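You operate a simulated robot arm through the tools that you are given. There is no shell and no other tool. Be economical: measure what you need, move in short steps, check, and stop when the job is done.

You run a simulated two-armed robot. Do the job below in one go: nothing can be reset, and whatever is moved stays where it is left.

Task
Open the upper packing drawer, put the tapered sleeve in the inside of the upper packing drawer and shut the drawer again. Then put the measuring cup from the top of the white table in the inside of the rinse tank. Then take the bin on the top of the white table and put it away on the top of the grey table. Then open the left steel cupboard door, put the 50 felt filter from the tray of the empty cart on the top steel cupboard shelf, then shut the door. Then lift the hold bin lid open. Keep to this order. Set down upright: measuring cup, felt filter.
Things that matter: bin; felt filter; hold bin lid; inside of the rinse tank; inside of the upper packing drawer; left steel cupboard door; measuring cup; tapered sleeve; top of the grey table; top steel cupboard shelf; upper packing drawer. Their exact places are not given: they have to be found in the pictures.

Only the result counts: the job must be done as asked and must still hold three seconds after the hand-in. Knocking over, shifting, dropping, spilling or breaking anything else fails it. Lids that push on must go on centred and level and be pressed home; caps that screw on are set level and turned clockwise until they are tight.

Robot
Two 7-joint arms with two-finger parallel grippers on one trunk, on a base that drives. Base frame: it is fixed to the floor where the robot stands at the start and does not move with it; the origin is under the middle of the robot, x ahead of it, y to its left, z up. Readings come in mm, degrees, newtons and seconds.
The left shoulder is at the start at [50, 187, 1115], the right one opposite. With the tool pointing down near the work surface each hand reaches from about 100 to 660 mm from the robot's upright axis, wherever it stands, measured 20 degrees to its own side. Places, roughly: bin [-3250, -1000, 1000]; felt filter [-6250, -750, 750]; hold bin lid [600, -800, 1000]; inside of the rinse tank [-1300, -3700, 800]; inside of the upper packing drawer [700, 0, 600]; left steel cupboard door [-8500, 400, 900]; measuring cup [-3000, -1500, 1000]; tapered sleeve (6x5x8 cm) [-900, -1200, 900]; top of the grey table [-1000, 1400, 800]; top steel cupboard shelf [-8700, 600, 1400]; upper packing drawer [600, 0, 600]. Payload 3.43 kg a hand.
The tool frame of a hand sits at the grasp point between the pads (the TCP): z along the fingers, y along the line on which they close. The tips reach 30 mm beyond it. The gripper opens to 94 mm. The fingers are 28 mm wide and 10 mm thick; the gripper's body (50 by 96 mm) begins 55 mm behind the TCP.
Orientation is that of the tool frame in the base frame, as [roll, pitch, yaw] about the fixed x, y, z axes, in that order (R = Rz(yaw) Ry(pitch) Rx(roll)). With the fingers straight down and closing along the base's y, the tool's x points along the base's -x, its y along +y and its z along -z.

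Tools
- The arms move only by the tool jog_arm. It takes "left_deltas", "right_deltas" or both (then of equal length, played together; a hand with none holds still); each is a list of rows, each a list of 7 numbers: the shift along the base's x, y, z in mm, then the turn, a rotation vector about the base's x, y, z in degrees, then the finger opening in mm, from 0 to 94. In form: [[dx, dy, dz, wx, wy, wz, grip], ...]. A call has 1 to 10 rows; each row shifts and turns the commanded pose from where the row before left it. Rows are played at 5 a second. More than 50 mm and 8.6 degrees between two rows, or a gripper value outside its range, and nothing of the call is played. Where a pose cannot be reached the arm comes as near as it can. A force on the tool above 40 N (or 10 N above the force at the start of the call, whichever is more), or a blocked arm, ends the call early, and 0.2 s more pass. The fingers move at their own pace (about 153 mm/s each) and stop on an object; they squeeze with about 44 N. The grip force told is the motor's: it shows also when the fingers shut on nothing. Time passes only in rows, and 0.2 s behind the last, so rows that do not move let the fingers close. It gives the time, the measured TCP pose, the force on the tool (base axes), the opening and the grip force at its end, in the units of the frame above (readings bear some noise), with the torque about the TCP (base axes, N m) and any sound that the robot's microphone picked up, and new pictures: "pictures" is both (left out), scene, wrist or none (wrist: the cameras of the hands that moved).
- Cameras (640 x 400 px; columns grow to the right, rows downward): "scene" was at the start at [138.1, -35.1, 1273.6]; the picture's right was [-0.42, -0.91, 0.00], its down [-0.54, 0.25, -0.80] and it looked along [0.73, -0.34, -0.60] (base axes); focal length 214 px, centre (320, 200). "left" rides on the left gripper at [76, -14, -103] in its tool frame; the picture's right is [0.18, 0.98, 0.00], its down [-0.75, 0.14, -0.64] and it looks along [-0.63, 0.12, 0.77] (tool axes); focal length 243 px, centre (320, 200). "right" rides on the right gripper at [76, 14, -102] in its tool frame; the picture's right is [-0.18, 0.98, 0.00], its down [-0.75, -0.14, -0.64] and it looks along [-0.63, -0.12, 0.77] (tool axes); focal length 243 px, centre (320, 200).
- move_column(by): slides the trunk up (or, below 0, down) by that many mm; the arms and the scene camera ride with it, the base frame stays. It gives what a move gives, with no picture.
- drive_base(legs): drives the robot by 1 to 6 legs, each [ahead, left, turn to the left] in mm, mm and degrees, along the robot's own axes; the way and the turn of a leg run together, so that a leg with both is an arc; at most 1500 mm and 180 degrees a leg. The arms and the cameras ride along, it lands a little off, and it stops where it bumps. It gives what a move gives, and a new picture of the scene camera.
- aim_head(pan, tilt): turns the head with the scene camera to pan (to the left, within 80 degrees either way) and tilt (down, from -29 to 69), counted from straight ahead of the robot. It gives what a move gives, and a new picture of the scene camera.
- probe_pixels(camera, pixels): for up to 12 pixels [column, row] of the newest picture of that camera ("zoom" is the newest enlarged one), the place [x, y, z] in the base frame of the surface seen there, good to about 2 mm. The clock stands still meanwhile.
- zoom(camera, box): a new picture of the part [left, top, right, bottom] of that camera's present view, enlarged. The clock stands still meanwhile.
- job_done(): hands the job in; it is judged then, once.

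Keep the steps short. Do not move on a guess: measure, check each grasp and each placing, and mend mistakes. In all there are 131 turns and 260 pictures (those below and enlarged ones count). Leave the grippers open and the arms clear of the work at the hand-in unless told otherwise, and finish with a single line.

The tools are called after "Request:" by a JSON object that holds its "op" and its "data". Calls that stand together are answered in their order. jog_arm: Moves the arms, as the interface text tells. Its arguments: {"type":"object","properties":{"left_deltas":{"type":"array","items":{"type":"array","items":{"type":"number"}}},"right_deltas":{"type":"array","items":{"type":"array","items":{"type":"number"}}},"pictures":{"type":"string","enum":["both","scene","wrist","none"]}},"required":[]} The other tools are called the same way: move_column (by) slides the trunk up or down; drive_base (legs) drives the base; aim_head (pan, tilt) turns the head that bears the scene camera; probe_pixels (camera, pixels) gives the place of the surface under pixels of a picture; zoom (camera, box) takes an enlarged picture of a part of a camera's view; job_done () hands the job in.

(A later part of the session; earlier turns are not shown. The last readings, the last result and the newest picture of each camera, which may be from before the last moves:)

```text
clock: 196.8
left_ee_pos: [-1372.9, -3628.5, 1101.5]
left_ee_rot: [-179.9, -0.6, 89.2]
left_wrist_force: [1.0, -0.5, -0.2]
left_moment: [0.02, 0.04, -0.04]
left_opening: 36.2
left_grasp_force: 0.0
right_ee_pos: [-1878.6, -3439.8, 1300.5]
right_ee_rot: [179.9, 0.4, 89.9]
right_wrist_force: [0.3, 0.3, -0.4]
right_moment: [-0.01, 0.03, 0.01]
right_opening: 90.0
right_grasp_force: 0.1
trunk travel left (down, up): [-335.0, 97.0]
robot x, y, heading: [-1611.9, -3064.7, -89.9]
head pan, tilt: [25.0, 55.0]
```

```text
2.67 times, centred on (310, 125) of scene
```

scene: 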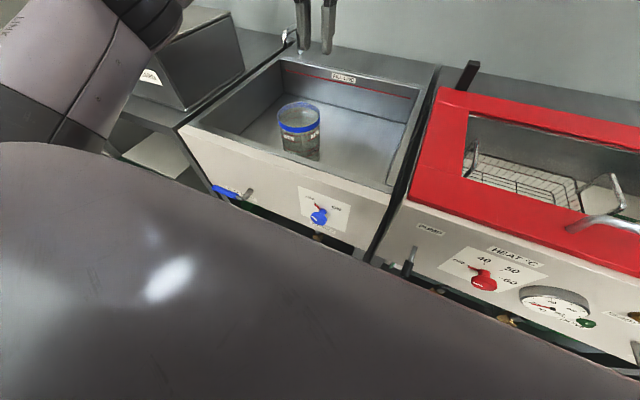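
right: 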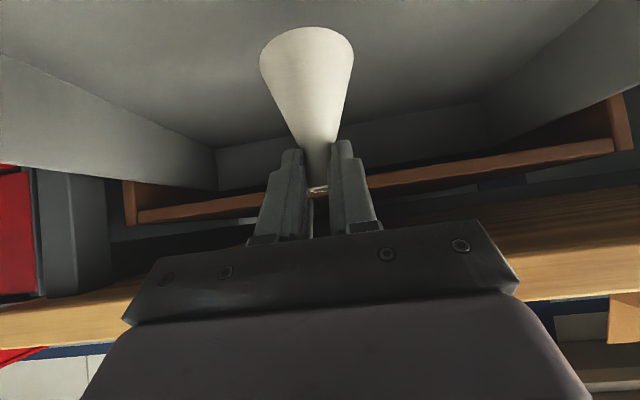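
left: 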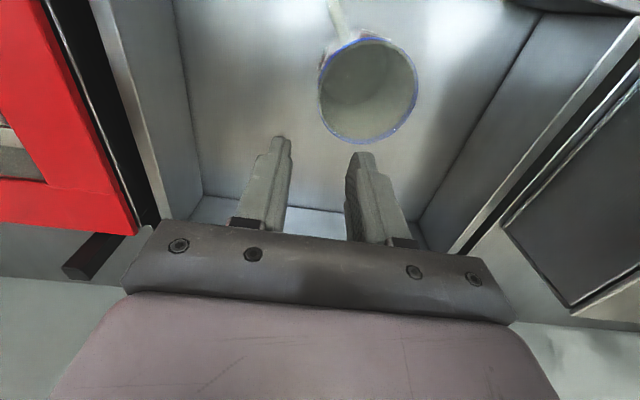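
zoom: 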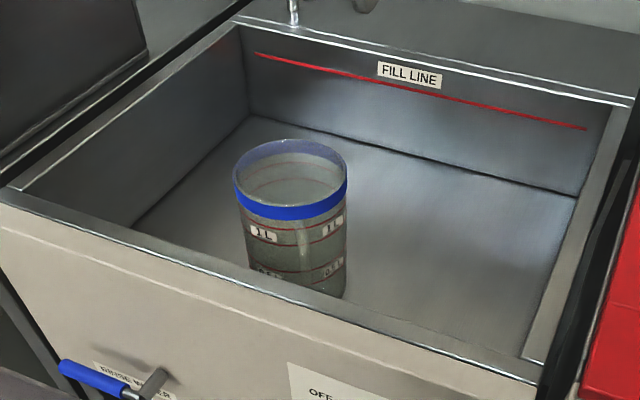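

The cup stands in the rinse tank. Retract the left hand, and drive back north and round to the north side of the white table, facing south.

Request:
{"op": "jog_arm", "data": {"left_deltas": [[0, 25, 40, 0, 0, 0, 60], [0, 30, 40, 0, 0, 0, 60], [0, 30, 40, 0, 0, 0, 60], [0, 40, 20, 0, 0, 0, 60]], "pictures": "none"}}

Request:
{"op": "drive_base", "data": {"legs": [[-300, 0, 0], [0, -290, 0], [-1450, 0, 0], [-1100, 0, 0], [0, -1100, 0]]}}

Request:
{"op": "aim_head", "data": {"pan": -5, "tilt": 35}}

```text
clock: 197.8
left_ee_pos: [-1372.3, -3503.3, 1240.5]
left_ee_rot: [-179.9, -0.6, 89.3]
left_wrist_force: [0.8, 0.2, -0.5]
left_moment: [-0.02, -0.02, -0.01]
left_opening: 60.2
left_grasp_force: 0.0
right_ee_pos: [-1878.1, -3439.1, 1301.2]
right_ee_rot: [179.9, 0.4, 90.0]
right_wrist_force: [-0.4, 0.6, 0.4]
right_moment: [-0.02, 0.0, 0.02]
right_opening: 90.1
right_grasp_force: 0.0
trunk travel left (down, up): [-335.0, 97.0]
robot x, y, heading: [-1616.8, -3068.2, -90.0]
head pan, tilt: [25.0, 55.0]
```

```text
clock: 218.7
left_ee_pos: [-2779.9, -654.3, 1241.1]
left_ee_rot: [-179.9, -0.6, 89.9]
left_wrist_force: [-0.3, -0.4, 0.0]
left_moment: [0.0, -0.01, -0.01]
left_opening: 59.9
left_grasp_force: 0.1
right_ee_pos: [-3286.4, -595.7, 1300.2]
right_ee_rot: [179.9, 0.3, 90.7]
right_wrist_force: [-0.4, -0.4, 0.1]
right_moment: [0.0, -0.02, 0.03]
right_opening: 89.6
right_grasp_force: 0.1
trunk travel left (down, up): [-335.0, 97.0]
robot x, y, heading: [-3027.2, -215.6, -89.8]
head pan, tilt: [25.0, 55.0]
```

scene: 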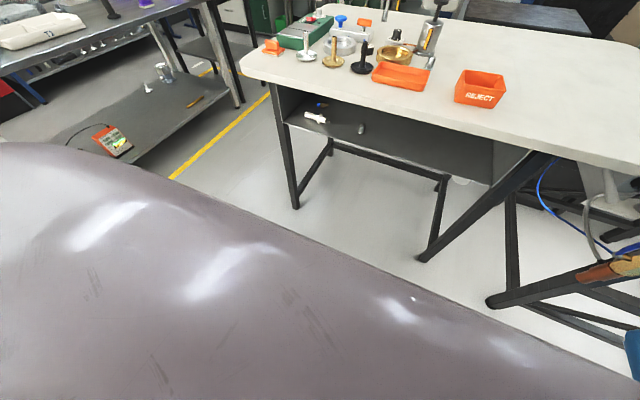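

```text
clock: 219.7
left_ee_pos: [-2780.8, -655.2, 1239.2]
left_ee_rot: [-179.9, -0.6, 89.9]
left_wrist_force: [0.9, -0.1, -0.8]
left_moment: [-0.02, -0.02, -0.02]
left_opening: 60.0
left_grasp_force: 0.1
right_ee_pos: [-3285.8, -597.1, 1300.1]
right_ee_rot: [179.9, 0.4, 90.6]
right_wrist_force: [0.1, -0.1, -0.3]
right_moment: [-0.02, 0.0, 0.02]
right_opening: 90.0
right_grasp_force: 0.0
trunk travel left (down, up): [-335.0, 97.0]
robot x, y, heading: [-3032.3, -217.4, -89.5]
head pan, tilt: [-5.0, 35.0]
```

scene: 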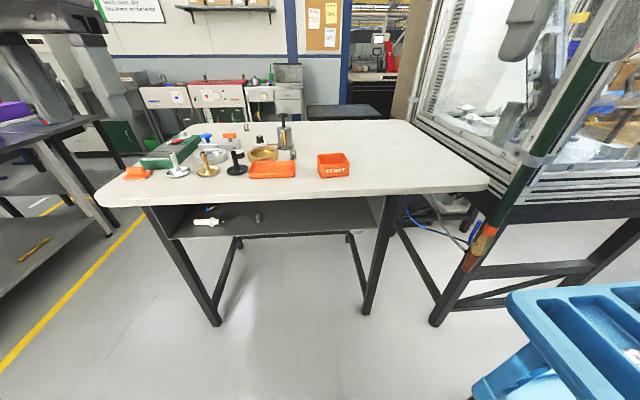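

Request:
{"op": "zoom", "data": {"camera": "scene", "box": [300, 140, 364, 180]}}

Request:
{"op": "probe_pixels", "data": {"camera": "zoom", "pixels": [[200, 255], [500, 240], [170, 145], [450, 140], [330, 130], [330, 250], [330, 350], [190, 370], [495, 350], [330, 180]]}}

Request:
{"op": "drive_base", "data": {"legs": [[0, 150, -0.5], [345, 0, 0]]}}

```text
10.00 times, centred on (332, 160) of scene
```

zoom: 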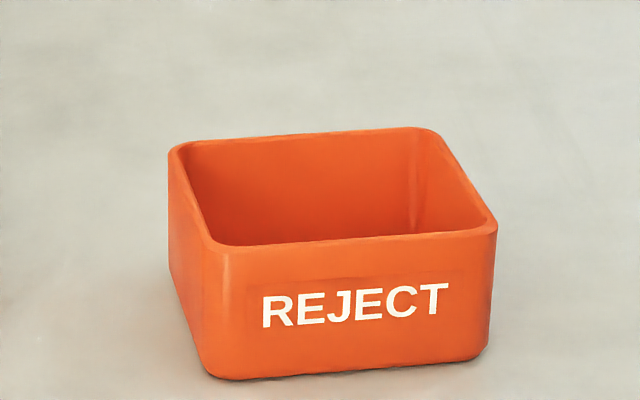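

```text
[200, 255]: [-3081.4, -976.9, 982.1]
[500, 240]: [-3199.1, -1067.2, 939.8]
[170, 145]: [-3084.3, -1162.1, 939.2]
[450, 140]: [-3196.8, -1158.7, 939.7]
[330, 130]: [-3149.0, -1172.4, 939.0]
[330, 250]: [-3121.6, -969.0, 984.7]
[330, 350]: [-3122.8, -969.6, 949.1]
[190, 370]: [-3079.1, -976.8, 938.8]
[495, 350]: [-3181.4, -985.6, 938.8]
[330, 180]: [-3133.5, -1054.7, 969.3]
```

```text
clock: 222.8
left_ee_pos: [-2628.9, -995.5, 1240.1]
left_ee_rot: [-179.9, -0.6, 89.9]
left_wrist_force: [0.0, -1.3, 0.5]
left_moment: [0.0, 0.0, -0.03]
left_opening: 60.1
left_grasp_force: 0.2
right_ee_pos: [-3136.2, -936.6, 1301.4]
right_ee_rot: [179.8, 0.5, 90.6]
right_wrist_force: [0.0, -0.2, -0.9]
right_moment: [0.03, -0.03, 0.01]
right_opening: 90.1
right_grasp_force: 0.1
trunk travel left (down, up): [-335.0, 97.0]
robot x, y, heading: [-2876.9, -563.3, -89.7]
head pan, tilt: [-5.0, 35.0]
```

scene: 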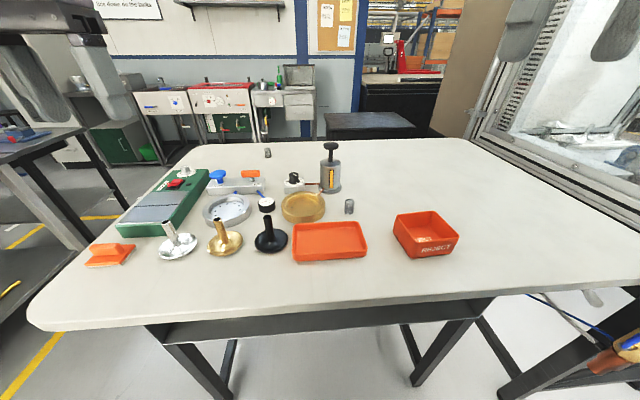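

I probe the bin rim from here for the east wall.

Request:
{"op": "zoom", "data": {"camera": "scene", "box": [380, 200, 476, 260]}}

Request:
{"op": "probe_pixels", "data": {"camera": "scene", "pixels": [[394, 217], [407, 242], [399, 227], [402, 232], [395, 220], [430, 240], [458, 238], [424, 238], [430, 215], [443, 222], [360, 255], [366, 240]]}}

```text
6.67 times, centred on (428, 230) of scene
```

zoom: 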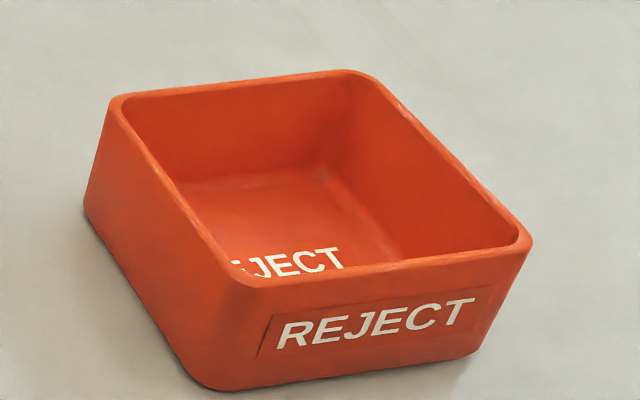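

```text
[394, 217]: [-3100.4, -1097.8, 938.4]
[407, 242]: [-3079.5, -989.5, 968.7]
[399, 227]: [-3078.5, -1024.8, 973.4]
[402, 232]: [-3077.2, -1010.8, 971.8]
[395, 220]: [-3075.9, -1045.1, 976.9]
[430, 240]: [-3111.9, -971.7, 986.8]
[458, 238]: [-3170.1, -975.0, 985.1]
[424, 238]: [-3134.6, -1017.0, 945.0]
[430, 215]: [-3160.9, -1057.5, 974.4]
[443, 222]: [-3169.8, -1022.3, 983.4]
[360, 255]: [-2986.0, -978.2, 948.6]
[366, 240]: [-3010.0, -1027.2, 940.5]
```

East wall mid at x≈-3080, y≈-1018. Move right hand above it then down.

Request:
{"op": "jog_arm", "data": {"right_deltas": [[11.2, -16.2, -40, 0, 0, 0, 44], [11.2, -16.2, -40, 0, 0, 0, 44], [11.2, -16.2, -40, 0, 0, 0, 44], [11.2, -16.2, -40, 0, 0, 0, 44], [11.2, -16.2, -40, 0, 0, 0, 44], [0, 0, -40, 0, 0, 0, 44], [0, 0, 0, 0, 0, 0, 44]]}}

```text
clock: 224.4
left_ee_pos: [-2630.1, -994.5, 1240.4]
left_ee_rot: [-179.9, -0.6, 89.8]
left_wrist_force: [0.2, 0.0, 0.7]
left_moment: [-0.01, -0.01, 0.01]
left_opening: 60.2
left_grasp_force: 0.1
right_ee_pos: [-3081.5, -1018.0, 1060.6]
right_ee_rot: [179.9, 0.4, 90.5]
right_wrist_force: [0.5, 0.4, -0.6]
right_moment: [-0.03, -0.02, 0.04]
right_opening: 43.8
right_grasp_force: 0.1
trunk travel left (down, up): [-335.0, 97.0]
robot x, y, heading: [-2877.8, -557.9, -89.8]
head pan, tilt: [-5.0, 35.0]
```

scene: 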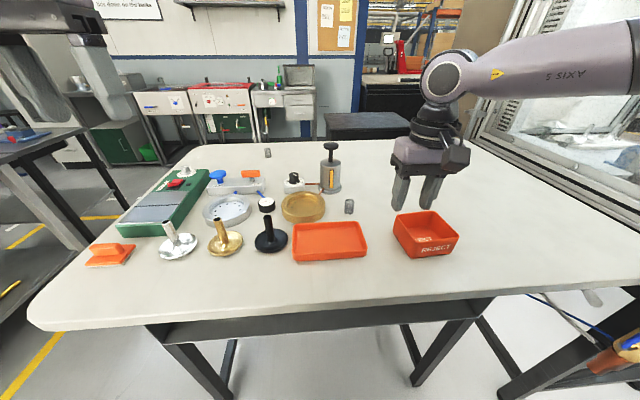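
right: 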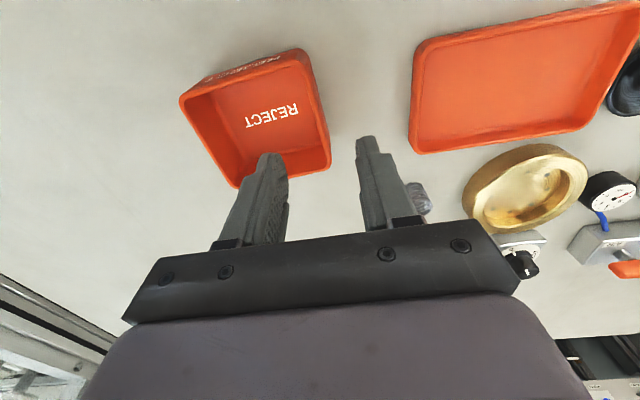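

Aligned. Lower to 986, close, lift.

Request:
{"op": "jog_arm", "data": {"right_deltas": [[0, 0, -40, 0, 0, 0, 44], [0, 0, -34, 0, 0, 0, 44], [0, 0, 0, 0, 0, 0, 44], [0, 0, 0, 0, 0, 0, 0], [0, 0, 0, 0, 0, 0, 0], [0, 0, 0, 0, 0, 0, 0], [0, 0, 20, 0, 0, 0, 0], [0, 0, 40, 0, 0, 0, 0]]}}

```text
clock: 226.2
left_ee_pos: [-2629.9, -994.1, 1240.0]
left_ee_rot: [-180.0, -0.4, 89.7]
left_wrist_force: [0.3, 0.0, 0.8]
left_moment: [0.04, -0.02, 0.04]
left_opening: 60.0
left_grasp_force: 0.1
right_ee_pos: [-3080.2, -1014.4, 1047.7]
right_ee_rot: [179.9, 0.3, 90.6]
right_wrist_force: [-0.7, 0.6, -1.1]
right_moment: [0.02, -0.07, 0.04]
right_opening: 7.6
right_grasp_force: 41.9
trunk travel left (down, up): [-335.0, 97.0]
robot x, y, heading: [-2878.3, -557.2, -89.8]
head pan, tilt: [-5.0, 35.0]
```

scene: 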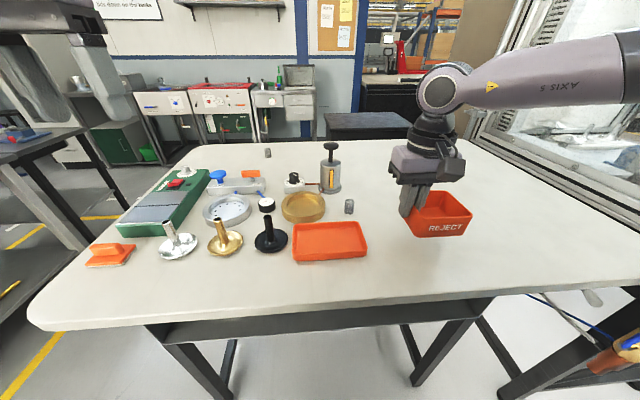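
right: 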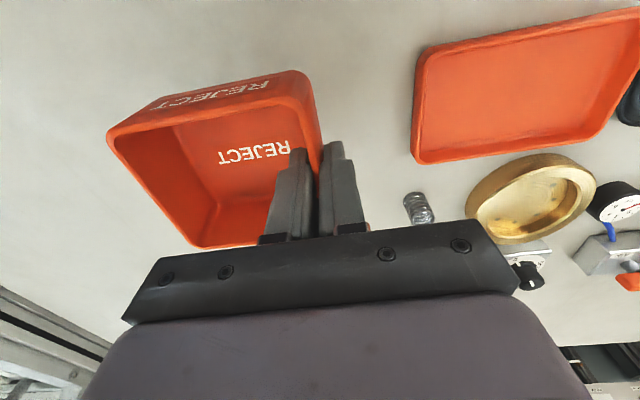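

Bin held. Lift, back off, turn east and drive toward the grey table.

Request:
{"op": "jog_arm", "data": {"right_deltas": [[0, 10, 40, 0, 0, 0, 0], [0, 10, 40, 0, 0, 0, 0], [0, 10, 40, 0, 0, 0, 0]], "pictures": "none"}}

Request:
{"op": "drive_base", "data": {"legs": [[-550, 0, 0], [0, 0, 90], [850, 0, 0]]}}

Request:
{"op": "aim_head", "data": {"pan": 30, "tilt": 22}}

```text
clock: 227.1
left_ee_pos: [-2629.9, -994.9, 1240.0]
left_ee_rot: [-179.8, -0.5, 89.7]
left_wrist_force: [-0.6, -0.4, 0.1]
left_moment: [0.0, -0.02, -0.02]
left_opening: 60.1
left_grasp_force: 0.1
right_ee_pos: [-3081.6, -985.7, 1165.6]
right_ee_rot: [179.9, 0.4, 90.5]
right_wrist_force: [0.1, 0.2, -1.3]
right_moment: [-0.02, -0.06, -0.01]
right_opening: 7.7
right_grasp_force: 41.6
trunk travel left (down, up): [-335.0, 97.0]
robot x, y, heading: [-2877.6, -560.8, -89.6]
head pan, tilt: [-5.0, 35.0]
```

```text
clock: 238.1
left_ee_pos: [-1584.0, 218.6, 1239.5]
left_ee_rot: [-179.9, -0.6, 179.3]
left_wrist_force: [0.8, 0.5, -0.8]
left_moment: [-0.03, -0.02, 0.02]
left_opening: 60.0
left_grasp_force: 0.0
right_ee_pos: [-1596.5, -231.3, 1164.6]
right_ee_rot: [179.9, 0.4, -180.0]
right_wrist_force: [0.2, -0.1, -1.2]
right_moment: [0.06, 0.01, 0.01]
right_opening: 8.0
right_grasp_force: 41.8
trunk travel left (down, up): [-335.0, 97.0]
robot x, y, heading: [-2025.3, -24.2, -0.2]
head pan, tilt: [-5.0, 35.0]
```

scene: 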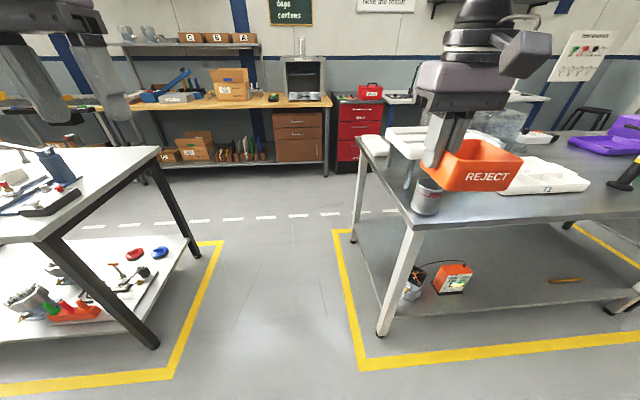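

```text
clock: 239.1
left_ee_pos: [-1584.4, 218.7, 1240.8]
left_ee_rot: [-179.9, -0.6, 179.2]
left_wrist_force: [-0.4, -0.3, 0.4]
left_moment: [-0.02, 0.01, 0.0]
left_opening: 60.0
left_grasp_force: 0.1
right_ee_pos: [-1595.3, -232.2, 1165.3]
right_ee_rot: [179.9, 0.5, -180.0]
right_wrist_force: [0.5, -0.4, -1.6]
right_moment: [0.08, 0.01, -0.02]
right_opening: 7.6
right_grasp_force: 41.6
trunk travel left (down, up): [-335.0, 97.0]
robot x, y, heading: [-2018.9, -22.8, -0.1]
head pan, tilt: [30.0, 22.0]
```

scene: 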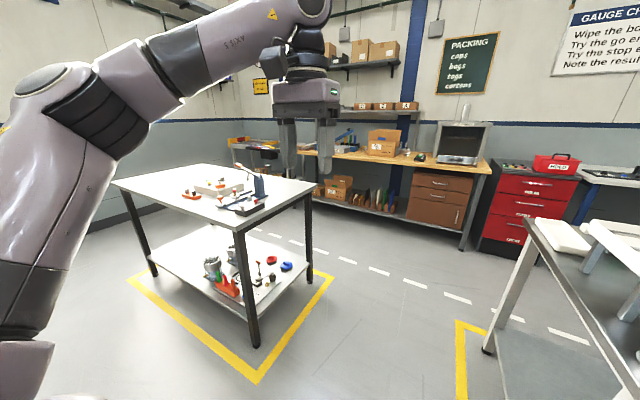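

Request:
{"op": "probe_pixels", "data": {"camera": "scene", "pixels": [[238, 225], [314, 190], [113, 181], [198, 166], [170, 195], [150, 185], [200, 210], [192, 198], [225, 210], [180, 180], [290, 185]]}}

Request:
{"op": "zoom", "data": {"camera": "scene", "box": [100, 140, 340, 290]}}

```text
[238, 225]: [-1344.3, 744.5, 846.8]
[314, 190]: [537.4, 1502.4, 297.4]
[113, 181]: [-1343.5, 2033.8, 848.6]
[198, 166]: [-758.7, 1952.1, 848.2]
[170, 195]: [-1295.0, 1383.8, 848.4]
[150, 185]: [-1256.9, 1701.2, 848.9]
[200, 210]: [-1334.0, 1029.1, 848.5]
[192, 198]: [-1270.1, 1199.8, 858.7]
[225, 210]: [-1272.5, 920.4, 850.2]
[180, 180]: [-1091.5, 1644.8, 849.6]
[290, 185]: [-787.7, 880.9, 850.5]
```

```text
2.67 times, centred on (220, 215) of scene
```

zoom: 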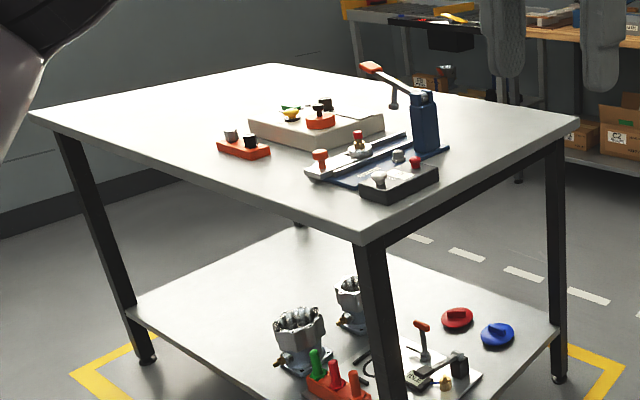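

The grey table top is z=849, x -1343…-700, y 744…2034, free in the north-west part. Drive to its west side and set the bin near [-1245,1540].

Request:
{"op": "drive_base", "data": {"legs": [[0, 1450, 0], [0, 370, 0], [340, 0, 0]]}}

Request:
{"op": "aim_head", "data": {"pan": -15, "tilt": 40}}

```text
clock: 250.1
left_ee_pos: [-1221.7, 2018.0, 1239.8]
left_ee_rot: [-179.9, -0.6, 178.4]
left_wrist_force: [0.3, 0.4, -0.3]
left_moment: [0.03, 0.02, 0.02]
left_opening: 60.0
left_grasp_force: 0.1
right_ee_pos: [-1242.5, 1567.8, 1165.4]
right_ee_rot: [179.9, 0.5, 179.1]
right_wrist_force: [-0.1, 0.9, -0.8]
right_moment: [0.06, -0.02, 0.03]
right_opening: 7.9
right_grasp_force: 41.6
trunk travel left (down, up): [-335.0, 97.0]
robot x, y, heading: [-1663.2, 1779.5, -1.2]
head pan, tilt: [30.0, 22.0]
```

scene: 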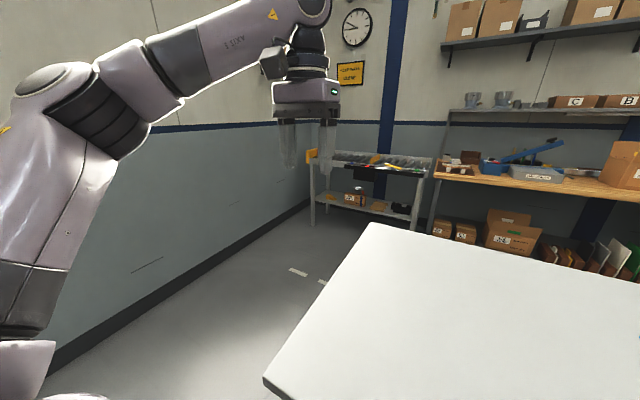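

```text
clock: 251.2
left_ee_pos: [-1223.7, 2017.7, 1239.7]
left_ee_rot: [-179.9, -0.5, 178.3]
left_wrist_force: [0.0, -0.6, 0.6]
left_moment: [-0.03, -0.03, 0.01]
left_opening: 60.2
left_grasp_force: 0.1
right_ee_pos: [-1243.3, 1568.1, 1165.6]
right_ee_rot: [179.9, 0.4, 179.1]
right_wrist_force: [-0.5, -0.8, -1.0]
right_moment: [0.03, -0.02, -0.02]
right_opening: 7.7
right_grasp_force: 41.4
trunk travel left (down, up): [-335.0, 97.0]
robot x, y, heading: [-1666.5, 1780.1, -1.1]
head pan, tilt: [-15.0, 40.0]
```

scene: 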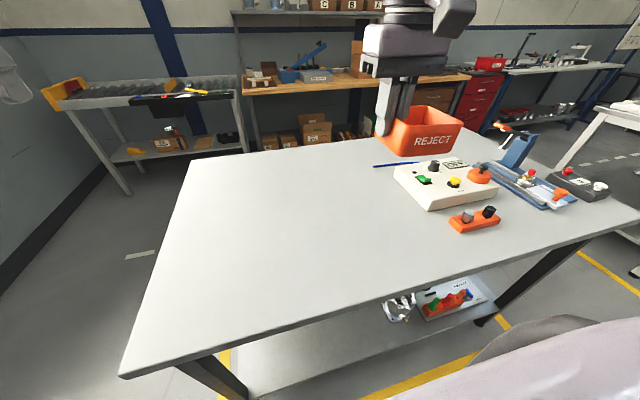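

Request:
{"op": "probe_pixels", "data": {"camera": "scene", "pixels": [[395, 172], [376, 166], [450, 222], [430, 208], [350, 200], [380, 225], [330, 220]]}}

Request:
{"op": "jog_arm", "data": {"right_deltas": [[0, 10, -40, 0, 0, 0, 0], [0, 10, -40, 0, 0, 0, 0], [0, 10, -40, 0, 0, 0, 0], [0, 10, -40, 0, 0, 0, 0], [0, 0, -40, 0, 0, 0, 0]]}}

```text
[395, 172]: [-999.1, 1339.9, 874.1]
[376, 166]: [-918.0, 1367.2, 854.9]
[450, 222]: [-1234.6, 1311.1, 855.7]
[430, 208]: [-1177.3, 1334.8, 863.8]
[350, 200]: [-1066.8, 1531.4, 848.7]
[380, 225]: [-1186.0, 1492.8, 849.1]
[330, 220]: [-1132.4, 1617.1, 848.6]
```

```text
clock: 252.4
left_ee_pos: [-1222.3, 2017.8, 1240.8]
left_ee_rot: [-179.9, -0.5, 178.3]
left_wrist_force: [-0.8, 0.6, -0.5]
left_moment: [-0.01, -0.01, -0.01]
left_opening: 60.2
left_grasp_force: 0.0
right_ee_pos: [-1243.2, 1610.7, 963.0]
right_ee_rot: [179.7, 0.4, 179.0]
right_wrist_force: [-0.4, 0.4, -0.9]
right_moment: [0.04, -0.01, 0.01]
right_opening: 7.5
right_grasp_force: 42.1
trunk travel left (down, up): [-335.0, 97.0]
robot x, y, heading: [-1670.2, 1784.3, -1.2]
head pan, tilt: [-15.0, 40.0]
```

scene: 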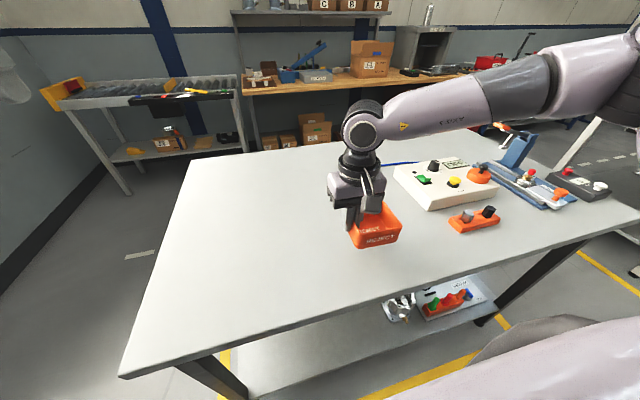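
right: 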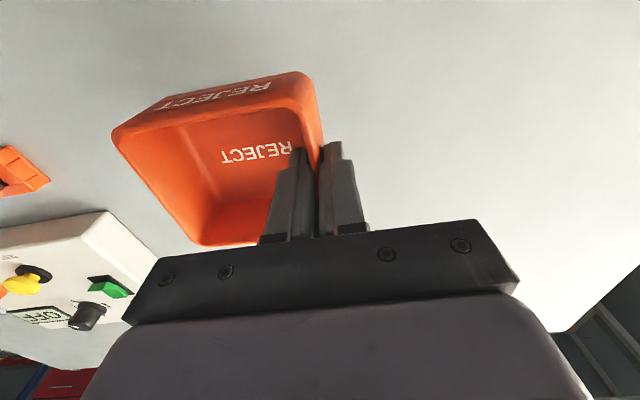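

Lower until contact, expected at TCP z≈897.

Request:
{"op": "jog_arm", "data": {"right_deltas": [[0, 0, -40, 0, 0, 0, 0], [0, 0, -18, 0, 0, 0, 0], [0, 0, -4, 0, 0, 0, 0], [0, 0, -2, 0, 0, 0, 0], [0, 0, -2, 0, 0, 0, 0]], "pictures": "none"}}

Request:
{"op": "zoom", "data": {"camera": "scene", "box": [300, 150, 460, 270]}}

```text
clock: 253.6
left_ee_pos: [-1222.1, 2019.1, 1240.0]
left_ee_rot: [-179.8, -0.4, 178.4]
left_wrist_force: [-0.2, 0.4, 0.3]
left_moment: [0.01, 0.01, -0.02]
left_opening: 60.0
left_grasp_force: 0.0
right_ee_pos: [-1246.5, 1602.6, 901.8]
right_ee_rot: [179.8, 0.5, 179.1]
right_wrist_force: [0.6, 0.6, -1.2]
right_moment: [0.06, -0.03, -0.03]
right_opening: 7.7
right_grasp_force: 41.3
right hand out of reach, approached as far as the arm can: row 2
trunk travel left (down, up): [-335.0, 97.0]
robot x, y, heading: [-1663.4, 1779.8, -1.0]
head pan, tilt: [-15.0, 40.0]
```

```text
3.33 times, centred on (380, 210) of scene
```

zoom: 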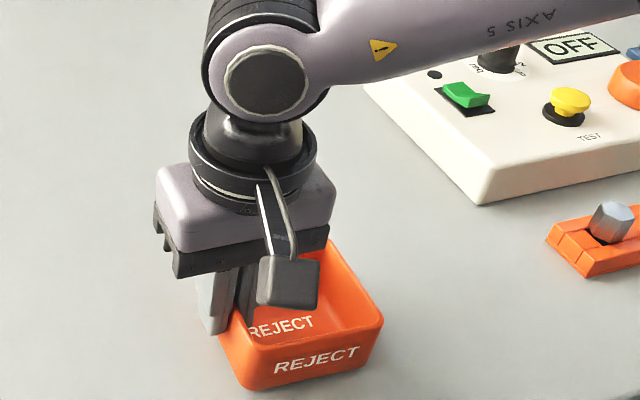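

Request:
{"op": "jog_arm", "data": {"right_deltas": [[0, 0, -2, 0, 0, 0, 0], [0, 0, -2, 0, 0, 0, 0], [0, 0, -1.5, 0, 0, 0, 0], [0, 0, -1.5, 0, 0, 0, 0], [0, 0, 0, 0, 0, 0, 0]], "pictures": "none"}}

```text
clock: 254.8
left_ee_pos: [-1222.8, 2019.1, 1240.0]
left_ee_rot: [-179.9, -0.5, 178.5]
left_wrist_force: [0.4, -0.1, 0.0]
left_moment: [-0.02, -0.02, -0.01]
left_opening: 60.0
left_grasp_force: 0.0
right_ee_pos: [-1247.0, 1599.9, 895.7]
right_ee_rot: [179.8, 0.4, 179.1]
right_wrist_force: [1.6, 0.7, 4.7]
right_moment: [0.0, 0.24, 0.02]
right_opening: 7.6
right_grasp_force: 41.7
right hand out of reach, approached as far as the arm can: row 2
trunk travel left (down, up): [-335.0, 97.0]
robot x, y, heading: [-1668.9, 1781.2, -1.1]
head pan, tilt: [-15.0, 40.0]
```

Contact (4.7 N). Release and rise.

Request:
{"op": "jog_arm", "data": {"right_deltas": [[0, 0, 0, 0, 0, 0, 20], [0, 0, 0, 0, 0, 0, 36], [0, 0, 0, 0, 0, 0, 36], [0, 0, 30, 0, 0, 0, 36], [0, 0, 40, 0, 0, 0, 36], [0, 0, 40, 0, 0, 0, 36], [0, 0, 40, 0, 0, 0, 60], [0, 0, 40, 0, 0, 0, 60]], "pictures": "scene"}}

```text
clock: 256.6
left_ee_pos: [-1223.0, 2018.3, 1240.3]
left_ee_rot: [-179.9, -0.4, 178.4]
left_wrist_force: [0.7, -1.0, 0.6]
left_moment: [0.0, -0.01, 0.03]
left_opening: 59.8
left_grasp_force: 0.1
right_ee_pos: [-1245.9, 1602.4, 1086.2]
right_ee_rot: [179.9, 0.5, 179.1]
right_wrist_force: [0.6, 0.0, -0.1]
right_moment: [0.02, 0.03, -0.01]
right_opening: 59.8
right_grasp_force: 0.1
trunk travel left (down, up): [-335.0, 97.0]
robot x, y, heading: [-1663.2, 1784.8, -1.2]
head pan, tilt: [-15.0, 40.0]
```

scene: 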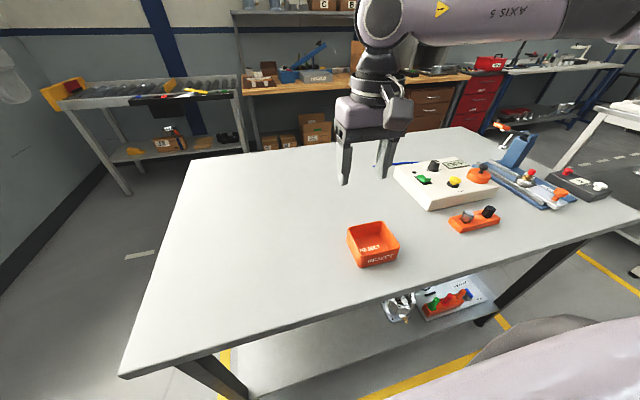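

The bin is set down. Raise right hand, back away, turn west toward the cupboard area.

Request:
{"op": "jog_arm", "data": {"right_deltas": [[-20, -10, 40, 0, 0, 0, 60], [-20, -10, 40, 0, 0, 0, 60], [-20, -10, 40, 0, 0, 0, 60], [0, 0, 40, 0, 0, 0, 60]], "pictures": "none"}}

Request:
{"op": "drive_base", "data": {"legs": [[-400, 0, 0], [0, -850, 0], [0, 0, -179]]}}

Request:
{"op": "aim_head", "data": {"pan": 10, "tilt": 12}}

```text
clock: 257.6
left_ee_pos: [-1222.3, 2019.4, 1239.5]
left_ee_rot: [-179.9, -0.5, 178.5]
left_wrist_force: [0.6, 0.5, 0.7]
left_moment: [0.0, 0.03, -0.01]
left_opening: 59.8
left_grasp_force: 0.1
right_ee_pos: [-1305.2, 1570.2, 1245.1]
right_ee_rot: [179.9, 0.2, 179.1]
right_wrist_force: [0.9, 0.0, 0.2]
right_moment: [-0.03, -0.02, 0.0]
right_opening: 60.1
right_grasp_force: 0.1
trunk travel left (down, up): [-335.0, 97.0]
robot x, y, heading: [-1665.9, 1782.9, -1.3]
head pan, tilt: [-15.0, 40.0]
```

```text
clock: 271.5
left_ee_pos: [-2519.0, 694.9, 1239.1]
left_ee_rot: [-179.9, -0.5, -0.4]
left_wrist_force: [-0.9, 0.4, -0.2]
left_moment: [0.03, 0.0, 0.02]
left_opening: 59.9
left_grasp_force: 0.0
right_ee_pos: [-2446.2, 1146.3, 1245.5]
right_ee_rot: [179.8, 0.4, 0.2]
right_wrist_force: [-0.2, 0.4, -0.4]
right_moment: [0.0, 0.0, -0.01]
right_opening: 60.1
right_grasp_force: 0.1
trunk travel left (down, up): [-335.0, 97.0]
robot x, y, heading: [-2076.2, 941.2, -180.0]
head pan, tilt: [-15.0, 40.0]
```

scene: 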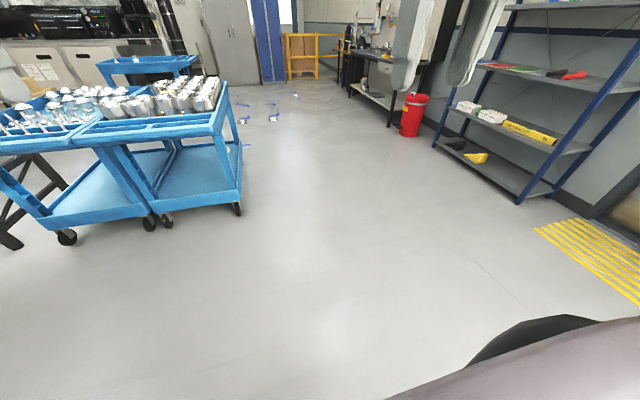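

```text
clock: 272.4
left_ee_pos: [-2519.5, 694.8, 1238.4]
left_ee_rot: [-179.8, -0.5, -0.4]
left_wrist_force: [0.3, 0.3, 1.7]
left_moment: [-0.01, 0.0, 0.01]
left_opening: 60.1
left_grasp_force: 0.2
right_ee_pos: [-2446.8, 1144.9, 1245.3]
right_ee_rot: [179.9, 0.4, 0.3]
right_wrist_force: [0.3, 0.3, -0.4]
right_moment: [-0.01, -0.01, -0.01]
right_opening: 59.8
right_grasp_force: 0.1
trunk travel left (down, up): [-335.0, 97.0]
robot x, y, heading: [-2081.1, 943.6, -180.1]
head pan, tilt: [10.0, 12.0]
```

scene: 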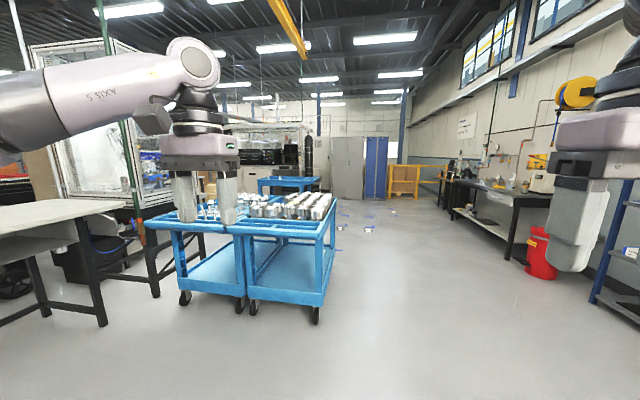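

Request:
{"op": "zoom", "data": {"camera": "scene", "box": [240, 120, 440, 245]}}

Request:
{"op": "probe_pixels", "data": {"camera": "scene", "pixels": [[345, 228], [368, 229], [352, 209], [390, 212], [390, 200], [320, 185], [262, 183], [334, 220], [350, 170], [363, 180], [345, 198], [290, 180]]}}

```text
3.20 times, centred on (340, 182) of scene
```

zoom: 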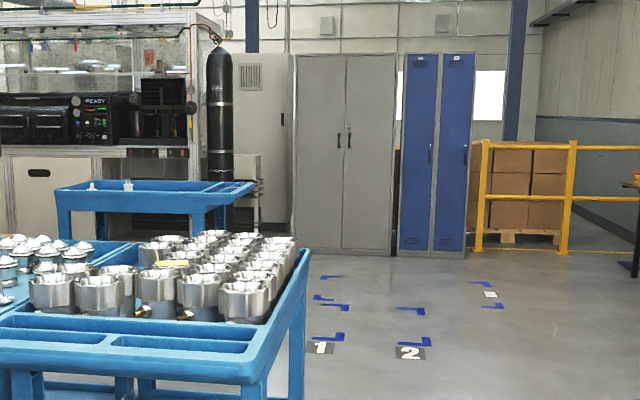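

```text
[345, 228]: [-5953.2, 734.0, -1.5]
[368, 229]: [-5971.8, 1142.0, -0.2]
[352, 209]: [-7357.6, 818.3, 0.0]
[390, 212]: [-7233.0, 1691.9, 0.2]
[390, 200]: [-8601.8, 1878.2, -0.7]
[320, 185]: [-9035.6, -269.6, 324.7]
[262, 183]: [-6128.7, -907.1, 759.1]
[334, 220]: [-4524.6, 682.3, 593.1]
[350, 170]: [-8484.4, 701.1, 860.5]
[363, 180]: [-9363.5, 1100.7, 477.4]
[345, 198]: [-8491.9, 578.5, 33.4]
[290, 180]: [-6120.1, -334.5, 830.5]
```

Floor marks are tape only. I drive west past the two full carts, then to the east side of the empty cart.

Request:
{"op": "drive_base", "data": {"legs": [[0, -220, 0], [1500, 0, 0], [1500, 0, 0], [450, 0, 0], [0, 1400, 0]]}}

Request:
{"op": "aim_head", "data": {"pan": 5, "tilt": 30}}

```text
clock: 297.3
left_ee_pos: [-5951.4, -556.5, 1239.7]
left_ee_rot: [-179.8, -0.6, 2.0]
left_wrist_force: [0.8, 0.9, -1.0]
left_moment: [0.0, -0.03, 0.03]
left_opening: 59.9
left_grasp_force: 0.0
right_ee_pos: [-5898.2, -102.8, 1246.2]
right_ee_rot: [179.9, 0.4, 2.6]
right_wrist_force: [0.4, 0.0, -0.6]
right_moment: [0.01, 0.0, 0.02]
right_opening: 60.1
right_grasp_force: 0.1
trunk travel left (down, up): [-335.0, 97.0]
robot x, y, heading: [-5526.3, -291.7, -177.5]
head pan, tilt: [10.0, 12.0]
```

scene: 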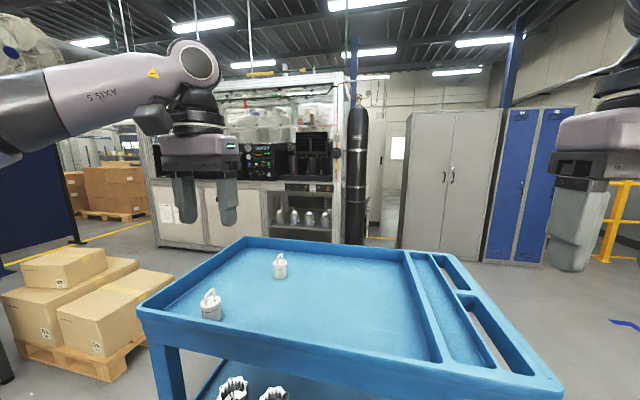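

```text
clock: 298.1
left_ee_pos: [-5951.5, -556.2, 1239.6]
left_ee_rot: [-179.9, -0.5, 2.1]
left_wrist_force: [-0.5, -0.3, 0.1]
left_moment: [-0.03, -0.02, 0.0]
left_opening: 59.9
left_grasp_force: 0.0
right_ee_pos: [-5897.5, -103.1, 1244.7]
right_ee_rot: [179.9, 0.4, 2.7]
right_wrist_force: [-0.4, -0.7, 0.9]
right_moment: [0.01, 0.0, 0.02]
right_opening: 60.0
right_grasp_force: 0.0
trunk travel left (down, up): [-335.0, 97.0]
robot x, y, heading: [-5523.3, -293.2, -177.2]
head pan, tilt: [5.0, 30.0]
```

scene: 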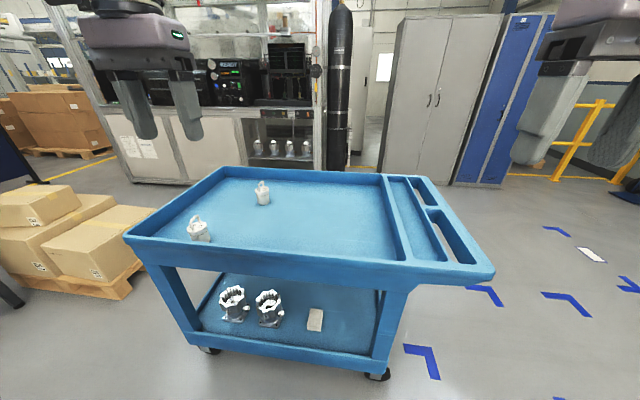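

Two small canister-like filters are on the cart's tray; I zoom to read labels and measure.

Request:
{"op": "zoom", "data": {"camera": "scene", "box": [180, 170, 290, 250]}}

Request:
{"op": "probe_pixels", "data": {"camera": "scene", "pixels": [[198, 230], [197, 218], [263, 195], [263, 184], [210, 238], [275, 203], [130, 240], [400, 262], [222, 170], [384, 178], [490, 272], [320, 220]]}}

```text
5.00 times, centred on (235, 210) of scene
```

zoom: 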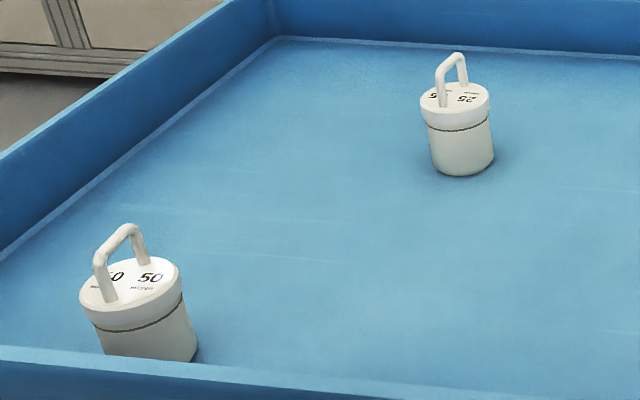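

```text
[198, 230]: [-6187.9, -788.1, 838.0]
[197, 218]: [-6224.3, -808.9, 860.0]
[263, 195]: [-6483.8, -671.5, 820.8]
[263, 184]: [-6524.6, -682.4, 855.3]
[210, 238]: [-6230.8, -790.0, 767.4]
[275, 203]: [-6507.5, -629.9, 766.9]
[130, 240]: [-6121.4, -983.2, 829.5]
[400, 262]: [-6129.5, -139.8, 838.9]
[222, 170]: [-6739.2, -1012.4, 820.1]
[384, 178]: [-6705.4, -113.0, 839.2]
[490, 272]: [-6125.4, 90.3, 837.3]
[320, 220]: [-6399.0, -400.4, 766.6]
```

The "50" filter is the near-left one at about [-6205,-800]. I go first to the cupboard to open the door: pass north of the cart.

Request:
{"op": "drive_base", "data": {"legs": [[0, -950, -2.8], [1450, 0, 0], [450, 0, 0]]}}

Request:
{"op": "aim_head", "data": {"pan": 0, "tilt": 15}}

```text
clock: 312.3
left_ee_pos: [-7885.2, 434.0, 1240.9]
left_ee_rot: [-179.9, -0.5, -0.9]
left_wrist_force: [0.5, -0.1, -0.7]
left_moment: [0.02, -0.03, -0.01]
left_opening: 59.8
left_grasp_force: 0.1
right_ee_pos: [-7809.2, 883.0, 1244.0]
right_ee_rot: [179.8, 0.4, -0.3]
right_wrist_force: [-0.4, -0.8, -0.4]
right_moment: [0.0, -0.05, -0.03]
right_opening: 60.1
right_grasp_force: 0.1
trunk travel left (down, up): [-335.0, 97.0]
robot x, y, heading: [-7444.3, 676.5, 179.3]
head pan, tilt: [5.0, 30.0]
```

scene: 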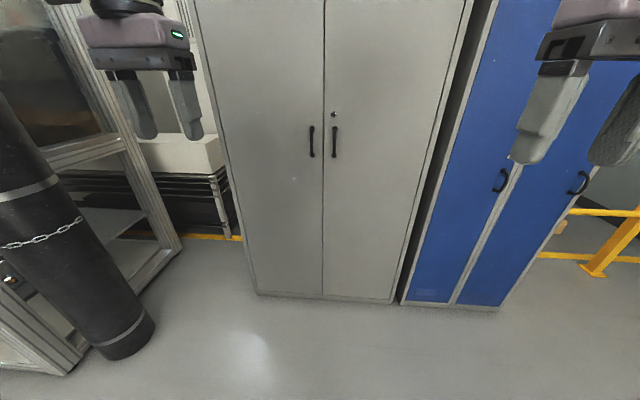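

```text
clock: 313.1
left_ee_pos: [-7884.8, 434.7, 1240.3]
left_ee_rot: [-179.8, -0.5, -1.1]
left_wrist_force: [0.0, 0.6, 0.9]
left_moment: [-0.03, 0.05, -0.02]
left_opening: 60.1
left_grasp_force: 0.1
right_ee_pos: [-7808.2, 883.9, 1244.9]
right_ee_rot: [179.9, 0.3, -0.3]
right_wrist_force: [0.2, 0.0, 0.6]
right_moment: [0.02, -0.03, 0.02]
right_opening: 59.8
right_grasp_force: 0.1
trunk travel left (down, up): [-335.0, 97.0]
robot x, y, heading: [-7442.4, 674.3, 179.5]
head pan, tilt: [0.0, 15.0]
```

scene: 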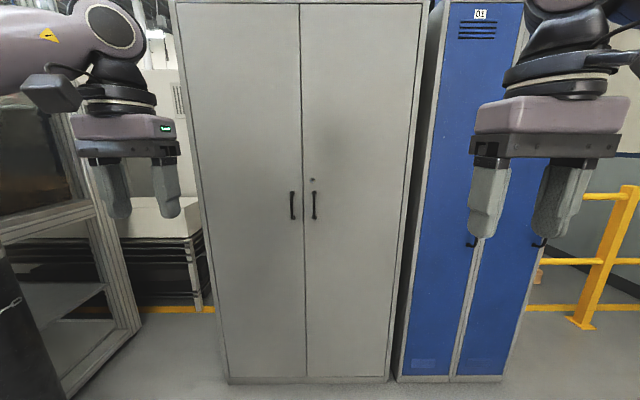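

Request:
{"op": "probe_pixels", "data": {"camera": "scene", "pixels": [[292, 194], [292, 205], [293, 217], [288, 205], [313, 205], [303, 250], [230, 250], [192, 150], [205, 250], [400, 250], [300, 5], [177, 5]]}}

Request:
{"op": "zoom", "data": {"camera": "scene", "box": [260, 170, 340, 230]}}

```text
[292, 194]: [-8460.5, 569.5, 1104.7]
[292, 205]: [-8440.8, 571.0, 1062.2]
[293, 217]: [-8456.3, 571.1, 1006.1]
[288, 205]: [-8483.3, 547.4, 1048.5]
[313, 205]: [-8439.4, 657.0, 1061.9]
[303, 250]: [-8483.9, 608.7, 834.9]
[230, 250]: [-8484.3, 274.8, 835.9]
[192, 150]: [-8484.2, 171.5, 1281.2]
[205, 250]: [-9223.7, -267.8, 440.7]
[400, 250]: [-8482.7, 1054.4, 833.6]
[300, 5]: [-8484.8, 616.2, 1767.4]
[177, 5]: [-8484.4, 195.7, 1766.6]
```

```text
6.67 times, centred on (300, 200) of scene
```

zoom: 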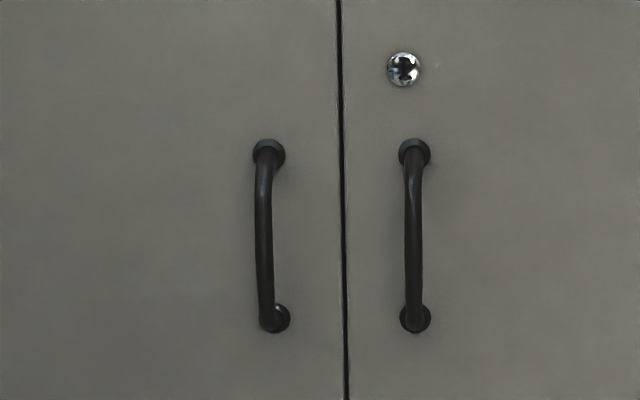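

Door: hinge y≈175, edge y≈613, handle bar vertical at [-8440,571], z 1005–1100. I rotate the left hand to point forward (closing horizontally).

Request:
{"op": "jog_arm", "data": {"left_deltas": [[-12, 3, -17, 0, 8.2, 0, 70], [-12, 3, -17, 0, 8.2, 0, 70], [-12, 3, -17, 0, 8.2, 0, 70], [-12, 3, -17, 0, 8.2, 0, 70], [-12, 3, -17, 0, 8.2, 0, 70], [-12, 3, -17, 0, 8.2, 0, 70]], "pictures": "none"}}

Request:
{"op": "jog_arm", "data": {"left_deltas": [[-10, 3, -17, 0, 8.2, 0, 70], [-10, 3, -17, 0, 8.2, 0, 70], [-10, 3, -17, 0, 8.2, 0, 70], [-10, 3, -17, 0, 8.2, 0, 70], [-10, 3, -17, 0, 8, 0, 70]]}}

```text
clock: 314.5
left_ee_pos: [-7955.7, 451.6, 1138.5]
left_ee_rot: [179.0, 48.8, -1.4]
left_wrist_force: [-0.6, 1.0, 0.2]
left_moment: [0.01, 0.01, -0.02]
left_opening: 70.1
left_grasp_force: 0.1
right_ee_pos: [-7807.9, 883.5, 1244.9]
right_ee_rot: [179.9, 0.4, -0.2]
right_wrist_force: [-0.5, 0.0, -0.8]
right_moment: [-0.01, -0.01, -0.02]
right_opening: 60.1
right_grasp_force: 0.1
trunk travel left (down, up): [-335.0, 97.0]
robot x, y, heading: [-7446.7, 676.5, 179.5]
head pan, tilt: [0.0, 15.0]
```

```text
clock: 315.7
left_ee_pos: [-7990.6, 462.2, 1081.8]
left_ee_rot: [176.0, 76.0, -4.2]
left_wrist_force: [-0.1, -1.1, 0.5]
left_moment: [-0.02, 0.01, 0.0]
left_opening: 70.1
left_grasp_force: 0.0
left hand out of reach, approached as far as the arm can: row 4, 5
right_ee_pos: [-7808.8, 882.8, 1245.3]
right_ee_rot: [180.0, 0.5, -0.3]
right_wrist_force: [0.0, 0.1, -0.1]
right_moment: [-0.01, 0.01, 0.0]
right_opening: 59.8
right_grasp_force: 0.1
trunk travel left (down, up): [-335.0, 97.0]
robot x, y, heading: [-7446.3, 673.2, 179.8]
head pan, tilt: [0.0, 15.0]
```

scene: 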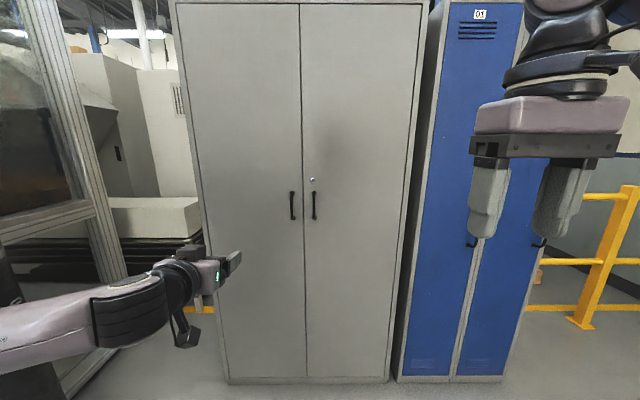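
left: 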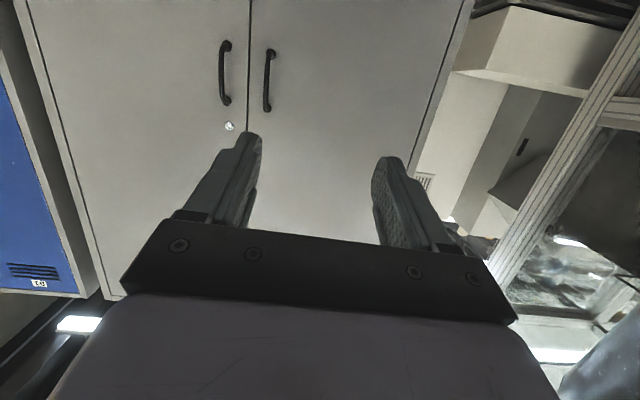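

Pitch 76° is good enough. Drive 345 ahead and 109 right to align with the bar, hand lowered 20.

Request:
{"op": "drive_base", "data": {"legs": [[0, -109, 0], [345, 0, 0]]}}

Request:
{"op": "jog_arm", "data": {"left_deltas": [[0, 0, -10, 0, 0, 0, 70], [0, 0, -10, 0, 0, 0, 70]]}}

Request:
{"op": "probe_pixels", "data": {"camera": "left", "pixels": [[320, 60], [330, 100], [300, 100]]}}

```text
clock: 318.7
left_ee_pos: [-8334.6, 577.4, 1082.2]
left_ee_rot: [176.1, 75.9, -4.5]
left_wrist_force: [-0.6, 0.2, 0.3]
left_moment: [0.01, 0.0, 0.0]
left_opening: 69.9
left_grasp_force: 0.0
right_ee_pos: [-8150.7, 997.3, 1245.3]
right_ee_rot: [179.8, 0.4, -0.6]
right_wrist_force: [-0.8, 0.3, -0.9]
right_moment: [-0.01, 0.01, 0.02]
right_opening: 60.2
right_grasp_force: 0.1
trunk travel left (down, up): [-335.0, 97.0]
robot x, y, heading: [-7787.5, 784.8, 179.5]
head pan, tilt: [0.0, 15.0]
```

scene: 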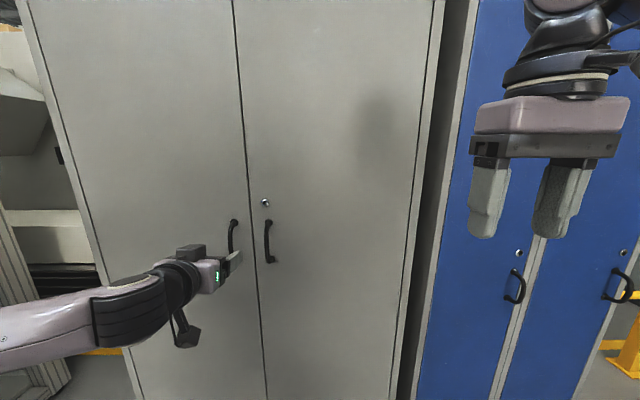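

```text
clock: 319.3
left_ee_pos: [-8333.8, 580.3, 1075.8]
left_ee_rot: [176.3, 76.0, -4.8]
left_wrist_force: [-0.3, 0.5, 0.0]
left_moment: [-0.05, -0.01, 0.03]
left_opening: 69.9
left_grasp_force: 0.2
left hand out of reach, approached as far as the arm can: row 1, 2
right_ee_pos: [-8150.0, 997.1, 1244.5]
right_ee_rot: [179.9, 0.4, -0.6]
right_wrist_force: [-0.1, 0.6, -0.8]
right_moment: [-0.01, -0.02, -0.02]
right_opening: 59.9
right_grasp_force: 0.0
trunk travel left (down, up): [-335.0, 97.0]
robot x, y, heading: [-7788.3, 786.9, 179.4]
head pan, tilt: [0.0, 15.0]
```

scene: 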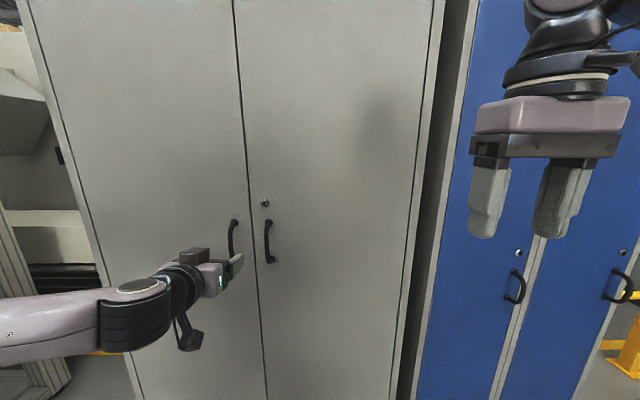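
left: 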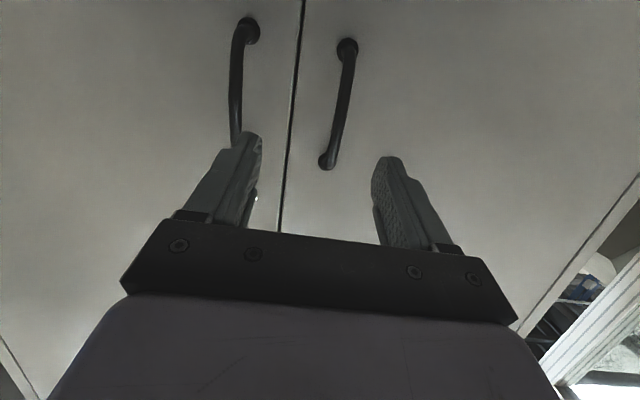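

```text
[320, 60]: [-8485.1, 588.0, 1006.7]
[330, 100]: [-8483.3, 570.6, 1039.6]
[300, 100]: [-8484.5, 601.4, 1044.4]
```

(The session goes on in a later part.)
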